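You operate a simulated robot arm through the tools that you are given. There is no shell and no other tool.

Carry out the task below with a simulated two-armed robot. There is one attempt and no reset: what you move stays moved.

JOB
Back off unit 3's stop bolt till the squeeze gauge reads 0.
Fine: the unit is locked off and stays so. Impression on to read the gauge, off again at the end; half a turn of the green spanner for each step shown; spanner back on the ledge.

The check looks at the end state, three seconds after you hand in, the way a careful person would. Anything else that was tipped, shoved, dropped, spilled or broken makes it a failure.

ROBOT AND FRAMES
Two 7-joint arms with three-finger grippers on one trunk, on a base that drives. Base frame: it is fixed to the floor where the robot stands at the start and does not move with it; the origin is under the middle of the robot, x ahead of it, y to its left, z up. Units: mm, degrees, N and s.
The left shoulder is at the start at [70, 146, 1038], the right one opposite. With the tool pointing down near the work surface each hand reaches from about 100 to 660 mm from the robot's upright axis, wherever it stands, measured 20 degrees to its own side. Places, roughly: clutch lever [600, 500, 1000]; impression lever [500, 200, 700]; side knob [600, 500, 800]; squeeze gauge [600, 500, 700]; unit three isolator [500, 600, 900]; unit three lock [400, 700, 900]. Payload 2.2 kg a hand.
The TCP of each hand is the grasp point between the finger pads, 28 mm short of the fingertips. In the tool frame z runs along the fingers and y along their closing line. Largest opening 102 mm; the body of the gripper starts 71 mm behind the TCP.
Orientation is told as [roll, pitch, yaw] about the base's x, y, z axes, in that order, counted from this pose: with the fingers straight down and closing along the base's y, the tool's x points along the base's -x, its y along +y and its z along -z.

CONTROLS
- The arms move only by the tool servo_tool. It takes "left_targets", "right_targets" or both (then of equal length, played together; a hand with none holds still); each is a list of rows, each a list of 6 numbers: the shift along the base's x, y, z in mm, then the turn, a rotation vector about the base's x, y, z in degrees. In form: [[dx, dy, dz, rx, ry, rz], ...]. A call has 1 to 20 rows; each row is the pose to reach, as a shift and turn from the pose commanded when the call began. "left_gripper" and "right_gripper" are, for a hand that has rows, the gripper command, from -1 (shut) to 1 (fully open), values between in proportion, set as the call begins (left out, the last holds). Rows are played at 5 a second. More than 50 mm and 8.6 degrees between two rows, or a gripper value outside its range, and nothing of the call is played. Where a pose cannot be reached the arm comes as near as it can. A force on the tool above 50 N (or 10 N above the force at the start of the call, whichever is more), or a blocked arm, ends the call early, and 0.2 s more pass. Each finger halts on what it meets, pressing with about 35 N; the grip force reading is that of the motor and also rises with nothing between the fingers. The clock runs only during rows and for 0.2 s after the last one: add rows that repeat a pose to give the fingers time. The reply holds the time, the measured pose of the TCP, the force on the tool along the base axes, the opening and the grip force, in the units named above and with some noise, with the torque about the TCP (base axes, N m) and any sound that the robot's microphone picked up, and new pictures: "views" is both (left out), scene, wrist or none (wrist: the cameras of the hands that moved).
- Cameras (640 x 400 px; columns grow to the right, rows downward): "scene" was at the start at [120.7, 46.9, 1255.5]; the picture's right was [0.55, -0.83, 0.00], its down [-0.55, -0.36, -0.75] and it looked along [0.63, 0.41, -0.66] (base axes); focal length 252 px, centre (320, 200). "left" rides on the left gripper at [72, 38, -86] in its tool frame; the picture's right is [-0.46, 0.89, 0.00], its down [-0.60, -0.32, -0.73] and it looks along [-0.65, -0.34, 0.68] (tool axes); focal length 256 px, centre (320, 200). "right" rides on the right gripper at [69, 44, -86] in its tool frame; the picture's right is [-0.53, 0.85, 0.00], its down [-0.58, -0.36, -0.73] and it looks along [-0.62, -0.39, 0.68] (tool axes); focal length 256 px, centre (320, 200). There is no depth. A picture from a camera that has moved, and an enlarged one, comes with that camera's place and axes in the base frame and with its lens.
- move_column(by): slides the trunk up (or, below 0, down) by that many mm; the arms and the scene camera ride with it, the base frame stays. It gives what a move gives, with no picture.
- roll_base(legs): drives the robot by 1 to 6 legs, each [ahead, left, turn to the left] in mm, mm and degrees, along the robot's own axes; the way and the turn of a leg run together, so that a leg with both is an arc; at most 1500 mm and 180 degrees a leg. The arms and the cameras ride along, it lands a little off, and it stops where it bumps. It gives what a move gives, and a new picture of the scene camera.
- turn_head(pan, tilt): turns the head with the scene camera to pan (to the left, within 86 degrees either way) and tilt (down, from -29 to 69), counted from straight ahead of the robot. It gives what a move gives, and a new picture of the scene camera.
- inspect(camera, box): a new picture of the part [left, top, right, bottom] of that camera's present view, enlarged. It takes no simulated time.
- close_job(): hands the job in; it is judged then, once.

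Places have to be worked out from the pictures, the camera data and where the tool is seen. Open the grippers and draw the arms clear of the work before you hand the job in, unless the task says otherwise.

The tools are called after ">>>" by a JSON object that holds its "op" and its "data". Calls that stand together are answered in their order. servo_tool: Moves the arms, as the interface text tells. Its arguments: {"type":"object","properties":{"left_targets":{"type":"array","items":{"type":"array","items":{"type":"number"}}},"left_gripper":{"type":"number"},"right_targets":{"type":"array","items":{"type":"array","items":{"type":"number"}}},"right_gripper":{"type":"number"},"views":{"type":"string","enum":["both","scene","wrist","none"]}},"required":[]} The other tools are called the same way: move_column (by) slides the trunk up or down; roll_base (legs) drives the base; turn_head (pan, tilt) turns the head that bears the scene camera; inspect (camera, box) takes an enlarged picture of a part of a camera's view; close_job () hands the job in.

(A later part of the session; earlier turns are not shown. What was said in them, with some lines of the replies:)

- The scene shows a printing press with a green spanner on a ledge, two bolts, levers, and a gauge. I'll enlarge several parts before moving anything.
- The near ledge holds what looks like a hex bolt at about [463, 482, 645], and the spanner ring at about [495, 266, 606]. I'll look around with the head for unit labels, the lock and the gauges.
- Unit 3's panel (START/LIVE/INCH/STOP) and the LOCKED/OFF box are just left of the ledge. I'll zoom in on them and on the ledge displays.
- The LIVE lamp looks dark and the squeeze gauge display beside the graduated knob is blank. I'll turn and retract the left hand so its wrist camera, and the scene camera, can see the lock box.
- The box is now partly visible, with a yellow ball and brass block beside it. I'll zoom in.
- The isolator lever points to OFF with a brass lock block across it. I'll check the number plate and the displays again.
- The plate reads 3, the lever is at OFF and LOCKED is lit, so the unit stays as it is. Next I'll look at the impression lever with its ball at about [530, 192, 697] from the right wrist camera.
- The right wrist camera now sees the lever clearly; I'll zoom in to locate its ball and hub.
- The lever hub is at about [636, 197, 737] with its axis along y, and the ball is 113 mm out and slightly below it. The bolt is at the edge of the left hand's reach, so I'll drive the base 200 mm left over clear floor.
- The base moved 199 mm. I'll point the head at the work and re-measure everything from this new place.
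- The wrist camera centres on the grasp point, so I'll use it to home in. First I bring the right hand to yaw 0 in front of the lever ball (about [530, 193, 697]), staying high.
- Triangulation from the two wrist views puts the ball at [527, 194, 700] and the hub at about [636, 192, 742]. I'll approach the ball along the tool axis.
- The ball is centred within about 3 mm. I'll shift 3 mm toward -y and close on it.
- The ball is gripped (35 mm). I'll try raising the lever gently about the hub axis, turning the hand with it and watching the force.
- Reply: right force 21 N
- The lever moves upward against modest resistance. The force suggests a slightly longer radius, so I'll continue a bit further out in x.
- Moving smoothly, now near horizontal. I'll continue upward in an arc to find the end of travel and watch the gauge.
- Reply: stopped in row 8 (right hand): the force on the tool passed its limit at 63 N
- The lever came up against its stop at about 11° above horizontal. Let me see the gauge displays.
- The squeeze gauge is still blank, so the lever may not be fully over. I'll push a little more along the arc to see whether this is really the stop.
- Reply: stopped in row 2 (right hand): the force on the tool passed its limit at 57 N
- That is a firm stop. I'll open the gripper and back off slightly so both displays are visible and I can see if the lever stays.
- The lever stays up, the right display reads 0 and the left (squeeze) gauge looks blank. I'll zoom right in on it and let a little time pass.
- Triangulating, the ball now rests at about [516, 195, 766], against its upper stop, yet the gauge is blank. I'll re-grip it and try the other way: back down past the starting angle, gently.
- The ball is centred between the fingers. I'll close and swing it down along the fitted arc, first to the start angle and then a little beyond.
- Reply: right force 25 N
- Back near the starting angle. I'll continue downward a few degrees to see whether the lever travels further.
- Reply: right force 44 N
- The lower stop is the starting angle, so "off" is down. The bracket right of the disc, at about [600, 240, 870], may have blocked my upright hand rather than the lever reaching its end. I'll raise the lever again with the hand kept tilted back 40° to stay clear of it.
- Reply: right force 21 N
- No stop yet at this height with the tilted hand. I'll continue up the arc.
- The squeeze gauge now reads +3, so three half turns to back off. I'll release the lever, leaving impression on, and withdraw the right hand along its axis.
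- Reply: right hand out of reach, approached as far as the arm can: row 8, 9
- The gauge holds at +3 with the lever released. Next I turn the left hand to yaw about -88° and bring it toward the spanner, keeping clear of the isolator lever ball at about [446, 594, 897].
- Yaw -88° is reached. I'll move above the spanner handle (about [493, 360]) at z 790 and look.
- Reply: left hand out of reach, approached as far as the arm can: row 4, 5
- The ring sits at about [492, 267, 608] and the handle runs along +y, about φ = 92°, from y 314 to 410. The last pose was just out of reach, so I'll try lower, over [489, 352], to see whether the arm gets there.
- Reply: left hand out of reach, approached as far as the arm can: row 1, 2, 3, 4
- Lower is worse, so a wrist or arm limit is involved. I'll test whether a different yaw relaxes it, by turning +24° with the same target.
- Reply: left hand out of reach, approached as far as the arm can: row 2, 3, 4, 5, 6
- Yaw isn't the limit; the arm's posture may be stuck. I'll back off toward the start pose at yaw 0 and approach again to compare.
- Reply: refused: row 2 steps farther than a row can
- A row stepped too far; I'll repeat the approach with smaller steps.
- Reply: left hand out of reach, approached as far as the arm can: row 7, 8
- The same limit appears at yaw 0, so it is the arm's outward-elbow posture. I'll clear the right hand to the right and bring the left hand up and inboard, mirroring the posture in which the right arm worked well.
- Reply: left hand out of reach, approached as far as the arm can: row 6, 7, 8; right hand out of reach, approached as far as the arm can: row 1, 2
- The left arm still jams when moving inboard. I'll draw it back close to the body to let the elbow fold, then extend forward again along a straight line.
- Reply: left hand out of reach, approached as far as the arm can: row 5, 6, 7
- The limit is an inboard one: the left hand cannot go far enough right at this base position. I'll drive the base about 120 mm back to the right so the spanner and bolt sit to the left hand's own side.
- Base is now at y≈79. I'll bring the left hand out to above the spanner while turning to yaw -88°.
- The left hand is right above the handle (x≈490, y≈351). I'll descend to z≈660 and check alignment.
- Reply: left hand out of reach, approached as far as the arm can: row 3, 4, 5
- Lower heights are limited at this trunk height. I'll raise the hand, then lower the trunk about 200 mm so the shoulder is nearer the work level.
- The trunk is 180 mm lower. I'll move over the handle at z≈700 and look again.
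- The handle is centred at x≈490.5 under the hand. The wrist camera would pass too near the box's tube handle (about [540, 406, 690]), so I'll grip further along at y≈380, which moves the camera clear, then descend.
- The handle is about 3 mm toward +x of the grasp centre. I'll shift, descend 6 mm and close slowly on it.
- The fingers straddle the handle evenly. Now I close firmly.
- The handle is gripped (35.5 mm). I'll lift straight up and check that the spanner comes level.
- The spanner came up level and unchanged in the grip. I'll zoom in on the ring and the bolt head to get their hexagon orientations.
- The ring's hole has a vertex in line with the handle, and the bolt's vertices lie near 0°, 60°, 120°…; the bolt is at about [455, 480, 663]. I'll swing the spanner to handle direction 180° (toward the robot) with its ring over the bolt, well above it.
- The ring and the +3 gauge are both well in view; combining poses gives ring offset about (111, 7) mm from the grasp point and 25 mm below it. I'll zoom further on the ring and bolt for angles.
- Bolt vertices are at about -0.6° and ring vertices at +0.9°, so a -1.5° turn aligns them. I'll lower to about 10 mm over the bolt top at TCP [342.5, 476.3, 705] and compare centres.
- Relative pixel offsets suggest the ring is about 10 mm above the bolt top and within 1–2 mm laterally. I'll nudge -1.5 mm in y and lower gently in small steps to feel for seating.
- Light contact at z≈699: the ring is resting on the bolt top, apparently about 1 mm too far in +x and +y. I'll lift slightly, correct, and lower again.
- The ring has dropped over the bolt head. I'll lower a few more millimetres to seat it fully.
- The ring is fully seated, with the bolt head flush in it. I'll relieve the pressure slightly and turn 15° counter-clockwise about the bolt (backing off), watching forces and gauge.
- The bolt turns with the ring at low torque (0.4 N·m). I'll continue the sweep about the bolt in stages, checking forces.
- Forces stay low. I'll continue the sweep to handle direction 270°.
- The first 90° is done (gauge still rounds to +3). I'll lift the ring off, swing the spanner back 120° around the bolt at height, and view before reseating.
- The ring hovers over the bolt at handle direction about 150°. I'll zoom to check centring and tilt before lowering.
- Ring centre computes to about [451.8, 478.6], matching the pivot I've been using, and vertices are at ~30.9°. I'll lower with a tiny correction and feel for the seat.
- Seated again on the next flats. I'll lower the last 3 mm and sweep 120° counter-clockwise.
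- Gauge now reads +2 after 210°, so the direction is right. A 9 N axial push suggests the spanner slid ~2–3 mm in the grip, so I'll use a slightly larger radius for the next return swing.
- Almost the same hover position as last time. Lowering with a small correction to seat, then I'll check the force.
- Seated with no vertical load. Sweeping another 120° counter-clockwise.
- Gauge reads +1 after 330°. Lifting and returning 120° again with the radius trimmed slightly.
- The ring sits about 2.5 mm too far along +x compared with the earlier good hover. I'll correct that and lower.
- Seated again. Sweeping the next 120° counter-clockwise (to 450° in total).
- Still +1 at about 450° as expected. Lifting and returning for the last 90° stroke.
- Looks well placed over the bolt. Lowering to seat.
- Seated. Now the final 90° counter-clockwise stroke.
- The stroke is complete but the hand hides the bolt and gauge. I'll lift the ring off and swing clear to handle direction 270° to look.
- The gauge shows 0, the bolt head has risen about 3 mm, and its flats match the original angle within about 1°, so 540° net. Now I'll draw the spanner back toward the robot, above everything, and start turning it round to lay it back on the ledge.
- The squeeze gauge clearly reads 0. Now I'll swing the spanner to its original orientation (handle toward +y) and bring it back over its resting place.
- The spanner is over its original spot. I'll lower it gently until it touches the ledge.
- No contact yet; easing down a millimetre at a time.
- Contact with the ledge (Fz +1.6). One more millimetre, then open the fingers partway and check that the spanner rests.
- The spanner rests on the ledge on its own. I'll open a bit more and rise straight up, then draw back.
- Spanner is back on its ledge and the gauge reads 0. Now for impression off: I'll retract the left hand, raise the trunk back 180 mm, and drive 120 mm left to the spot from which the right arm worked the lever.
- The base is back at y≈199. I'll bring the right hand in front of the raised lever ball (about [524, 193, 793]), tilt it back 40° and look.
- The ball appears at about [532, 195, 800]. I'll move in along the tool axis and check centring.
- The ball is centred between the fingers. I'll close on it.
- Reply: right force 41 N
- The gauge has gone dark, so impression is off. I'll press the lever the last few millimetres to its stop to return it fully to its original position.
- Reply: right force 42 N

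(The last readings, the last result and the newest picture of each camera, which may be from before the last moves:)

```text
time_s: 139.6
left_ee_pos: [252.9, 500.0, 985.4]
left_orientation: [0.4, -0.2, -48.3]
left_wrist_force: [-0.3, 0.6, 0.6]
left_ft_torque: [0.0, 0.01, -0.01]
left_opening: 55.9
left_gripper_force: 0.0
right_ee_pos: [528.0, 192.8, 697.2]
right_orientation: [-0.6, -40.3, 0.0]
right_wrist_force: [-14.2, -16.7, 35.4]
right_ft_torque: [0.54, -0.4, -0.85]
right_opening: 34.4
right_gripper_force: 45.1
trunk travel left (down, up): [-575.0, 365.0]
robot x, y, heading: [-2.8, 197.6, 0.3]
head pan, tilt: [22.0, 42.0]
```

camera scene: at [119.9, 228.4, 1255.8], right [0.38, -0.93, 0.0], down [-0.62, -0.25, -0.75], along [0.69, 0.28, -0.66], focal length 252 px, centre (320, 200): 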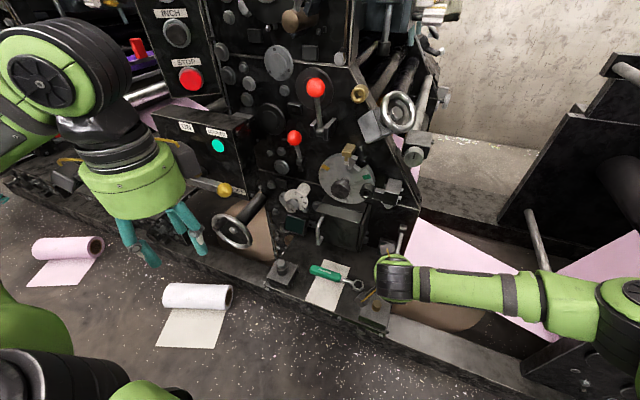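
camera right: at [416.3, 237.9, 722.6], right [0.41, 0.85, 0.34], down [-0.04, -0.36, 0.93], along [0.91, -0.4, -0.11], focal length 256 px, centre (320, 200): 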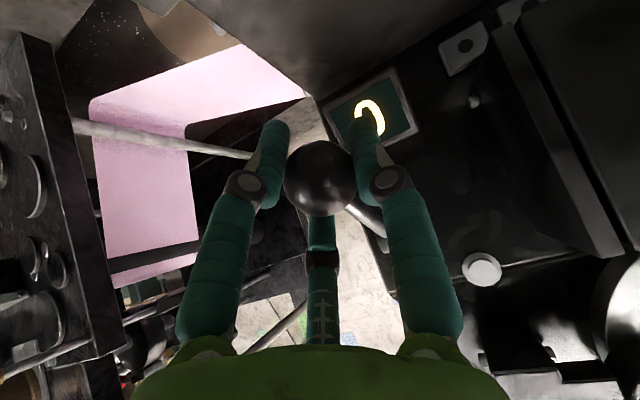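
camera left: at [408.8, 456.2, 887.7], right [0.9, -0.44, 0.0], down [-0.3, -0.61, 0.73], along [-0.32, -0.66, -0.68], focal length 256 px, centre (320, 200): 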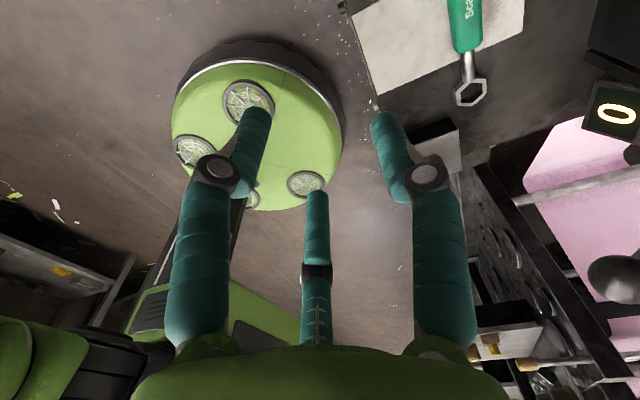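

The lever is at its original lower stop. I'll open the gripper and withdraw along the tool axis.

>>> {"op": "servo_tool", "data": {"right_targets": [[0, 0, 0, 0, 0, 0], [0, 0, 0, 0, 0, 0], [-10, 0, 14, 0, 0, 0], [-30, 0, 40, 0, 0, 0], [-55, 0, 70, 0, 0, 0], [-80, 0, 100, 0, 4, 0], [-100, -15, 130, 0, 10, 0], [-120, -40, 160, 0, 17, 0], [-140, -70, 190, 0, 24, 0], [-155, -105, 215, 0, 31, 0], [-170, -140, 235, 0, 38, 0]], "right_gripper": 1}}

>>> {"op": "inspect", "data": {"camera": "scene", "box": [260, 180, 420, 280]}}

>>> {"op": "inspect", "data": {"camera": "scene", "box": [140, 100, 300, 200]}}

```text
time_s: 142.0
left_ee_pos: [258.1, 500.2, 983.9]
left_orientation: [0.0, -0.1, -48.3]
left_wrist_force: [0.2, -0.3, 0.0]
left_ft_torque: [0.02, -0.01, 0.03]
left_opening: 56.1
left_gripper_force: 0.0
right_ee_pos: [360.7, 54.0, 928.4]
right_orientation: [-0.2, -1.7, 0.2]
right_wrist_force: [-0.3, 0.5, 0.3]
right_ft_torque: [0.04, -0.01, -0.01]
right_opening: 102.2
right_gripper_force: 0.1
trunk travel left (down, up): [-575.0, 365.0]
robot x, y, heading: [0.1, 200.7, 0.3]
head pan, tilt: [22.0, 42.0]
camera scene: at [126.0, 229.7, 1254.6], right [0.38, -0.93, 0.0], down [-0.62, -0.25, -0.74], along [0.69, 0.28, -0.67], focal length 252 px, centre (320, 200)
camera right: at [289.7, 98.0, 1013.1], right [0.53, 0.85, 0.01], down [0.56, -0.36, 0.75], along [0.64, -0.39, -0.66], focal length 256 px, centre (320, 200)
```

scene: 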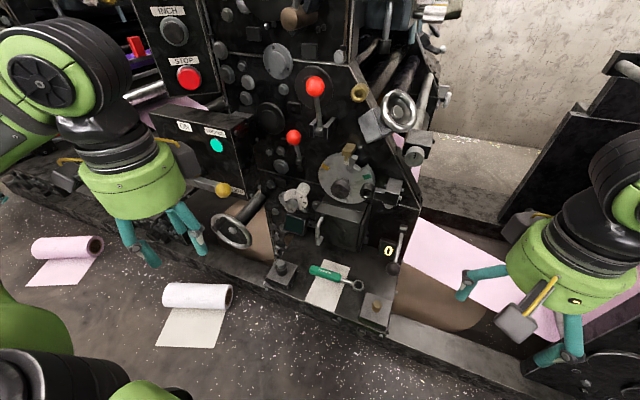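
right: 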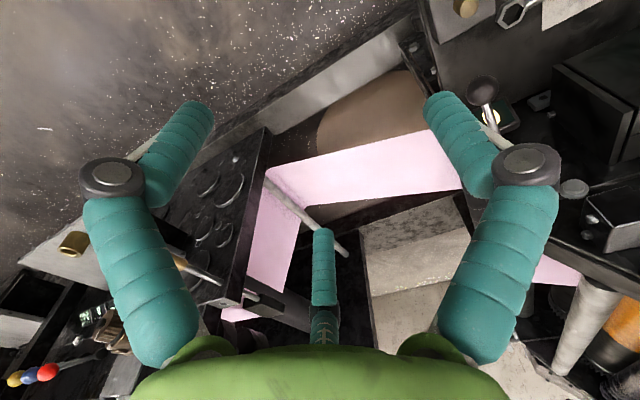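

```text
4.00 times, centred on (340, 230) of scene
camera zoom: at [126.0, 229.7, 1254.6], right [0.38, -0.93, 0.0], down [-0.62, -0.25, -0.74], along [0.69, 0.28, -0.67], focal length 1010 px, centre (240, 80)
```

zoom: 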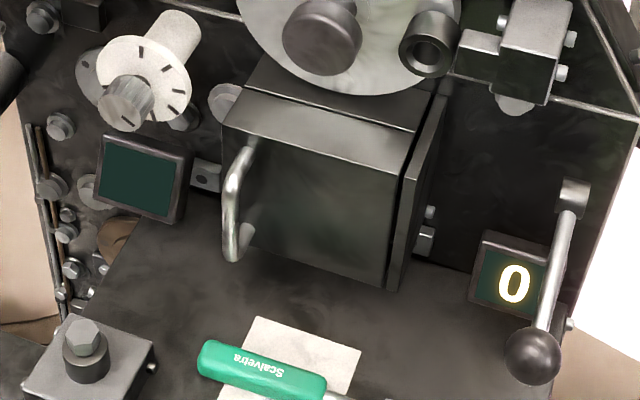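

```text
4.00 times, centred on (220, 150) of scene
camera zoom: at [126.0, 229.7, 1254.6], right [0.38, -0.93, 0.0], down [-0.62, -0.25, -0.74], along [0.69, 0.28, -0.67], focal length 1010 px, centre (720, 400)
```

zoom: 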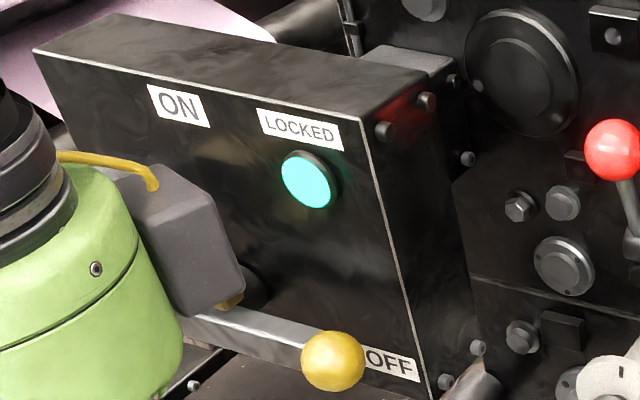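

Impression is off, the gauge is dark, and the unit is still LOCKED/OFF. I'll open the left gripper and draw the left arm back clear, then take a last look.

>>> {"op": "servo_tool", "data": {"left_targets": [[-15, -15, 5, 0, 0, 8], [-30, -30, 10, 0, 0, 16], [-45, -45, 15, 0, 0, 24], [-55, -60, 20, 0, 0, 32], [-60, -75, 25, 0, 0, 40], [-60, -75, 25, 0, 0, 48]], "left_gripper": 1}}

>>> {"op": "turn_head", "data": {"pan": 40, "tilt": 40}}

>>> {"op": "inspect", "data": {"camera": "scene", "box": [340, 200, 500, 300]}}

>>> {"op": "inspect", "data": {"camera": "scene", "box": [200, 90, 360, 190]}}

```text
time_s: 143.4
left_ee_pos: [203.8, 427.3, 1015.7]
left_orientation: [0.0, -0.1, -0.2]
left_wrist_force: [-0.6, 0.8, 0.3]
left_ft_torque: [-0.01, 0.0, 0.01]
left_opening: 101.9
left_gripper_force: 0.0
left hand out of reach, approached as far as the arm can: row 3, 4, 5, 6
right_ee_pos: [361.4, 55.5, 928.8]
right_orientation: [-0.4, -1.8, 0.2]
right_wrist_force: [0.1, 0.7, 0.3]
right_ft_torque: [0.0, -0.03, 0.0]
right_opening: 101.7
right_gripper_force: 0.0
trunk travel left (down, up): [-575.0, 365.0]
robot x, y, heading: [-2.1, 198.3, 0.2]
head pan, tilt: [22.0, 42.0]
camera scene: at [126.2, 231.6, 1254.6], right [0.38, -0.93, 0.0], down [-0.62, -0.25, -0.74], along [0.69, 0.28, -0.67], focal length 252 px, centre (320, 200)
camera left: at [132.5, 467.1, 1100.9], right [0.47, 0.88, 0.0], down [0.6, -0.32, 0.73], along [0.65, -0.34, -0.68], focal length 256 px, centre (320, 200)
```

scene: 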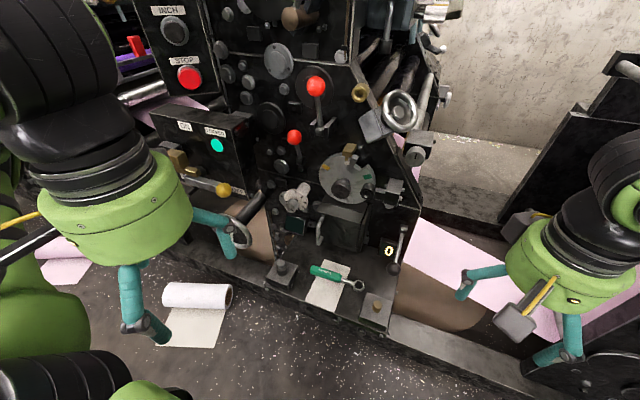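
left: 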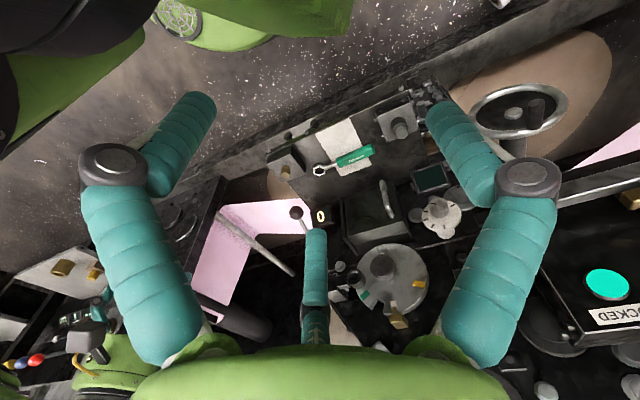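

```text
time_s: 144.2
left_ee_pos: [204.8, 427.7, 1015.8]
left_orientation: [0.2, 0.0, -0.3]
left_wrist_force: [0.6, 0.5, 0.6]
left_ft_torque: [-0.01, 0.03, 0.0]
left_opening: 102.1
left_gripper_force: 0.0
right_ee_pos: [360.6, 55.8, 928.9]
right_orientation: [-0.4, -1.8, 0.0]
right_wrist_force: [0.2, -0.4, -0.2]
right_ft_torque: [0.0, 0.02, -0.02]
right_opening: 102.1
right_gripper_force: 0.2
trunk travel left (down, up): [-575.0, 365.0]
robot x, y, heading: [-3.7, 198.6, 0.4]
head pan, tilt: [40.0, 40.0]
camera scene: at [114.0, 254.2, 1257.5], right [0.64, -0.76, 0.0], down [-0.49, -0.41, -0.77], along [0.59, 0.49, -0.64], focal length 252 px, centre (320, 200)
```

scene: 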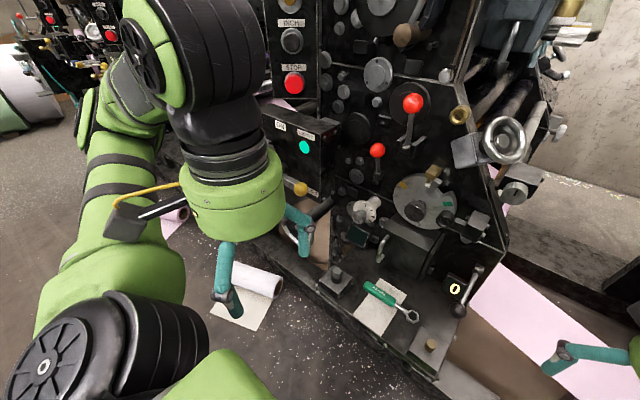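

```text
4.00 times, centred on (420, 250) of scene
camera zoom: at [114.0, 254.2, 1257.5], right [0.64, -0.76, 0.0], down [-0.49, -0.41, -0.77], along [0.59, 0.49, -0.64], focal length 1010 px, centre (-80, 0)
```

zoom: 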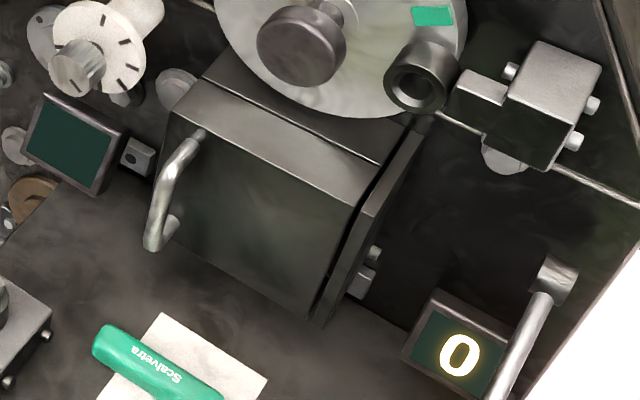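

```text
4.00 times, centred on (280, 140) of scene
camera zoom: at [114.0, 254.2, 1257.5], right [0.64, -0.76, 0.0], down [-0.49, -0.41, -0.77], along [0.59, 0.49, -0.64], focal length 1010 px, centre (480, 440)
```

zoom: 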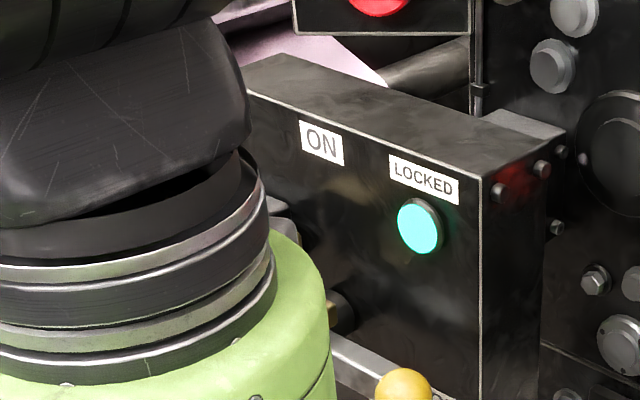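

Final check: the bolt is backed off and the last reading was 0. Impression is off with the gauge dark, the spanner is on its ledge, the unit is still LOCKED and OFF, and both hands are open and clear. I'm handing in.

>>> {"op": "close_job", "data": {}}

```text
The job is handed in.
```

Unit 3's stop bolt is backed off and the squeeze gauge reads 0. I've handed the job in; I haven't seen the result of the check.

- **Reading:** with impression on, the gauge showed +3. I turned the bolt three half turns counter-clockwise with the green spanner, and the reading stepped down through +2 and +1 to 0.
- **Impression:** it stayed on while I turned the bolt. It is now off, with the lever back at its lower stop and the gauge dark.
- **Spanner:** it is back on the ledge, where it was lying at the start.
- **Unit 3:** it is still locked off. The LOCKED lamp is lit and the isolator lever is at OFF. I did not touch either.
- **Lever knock:** on the first try at the impression lever, my hand stopped short, probably against a bracket beside it, and I pushed at up to about 63 N. I saw nothing moved or damaged, and the second try, with the hand tilted back, went cleanly.

Both grippers are open and the arms are clear of the press.
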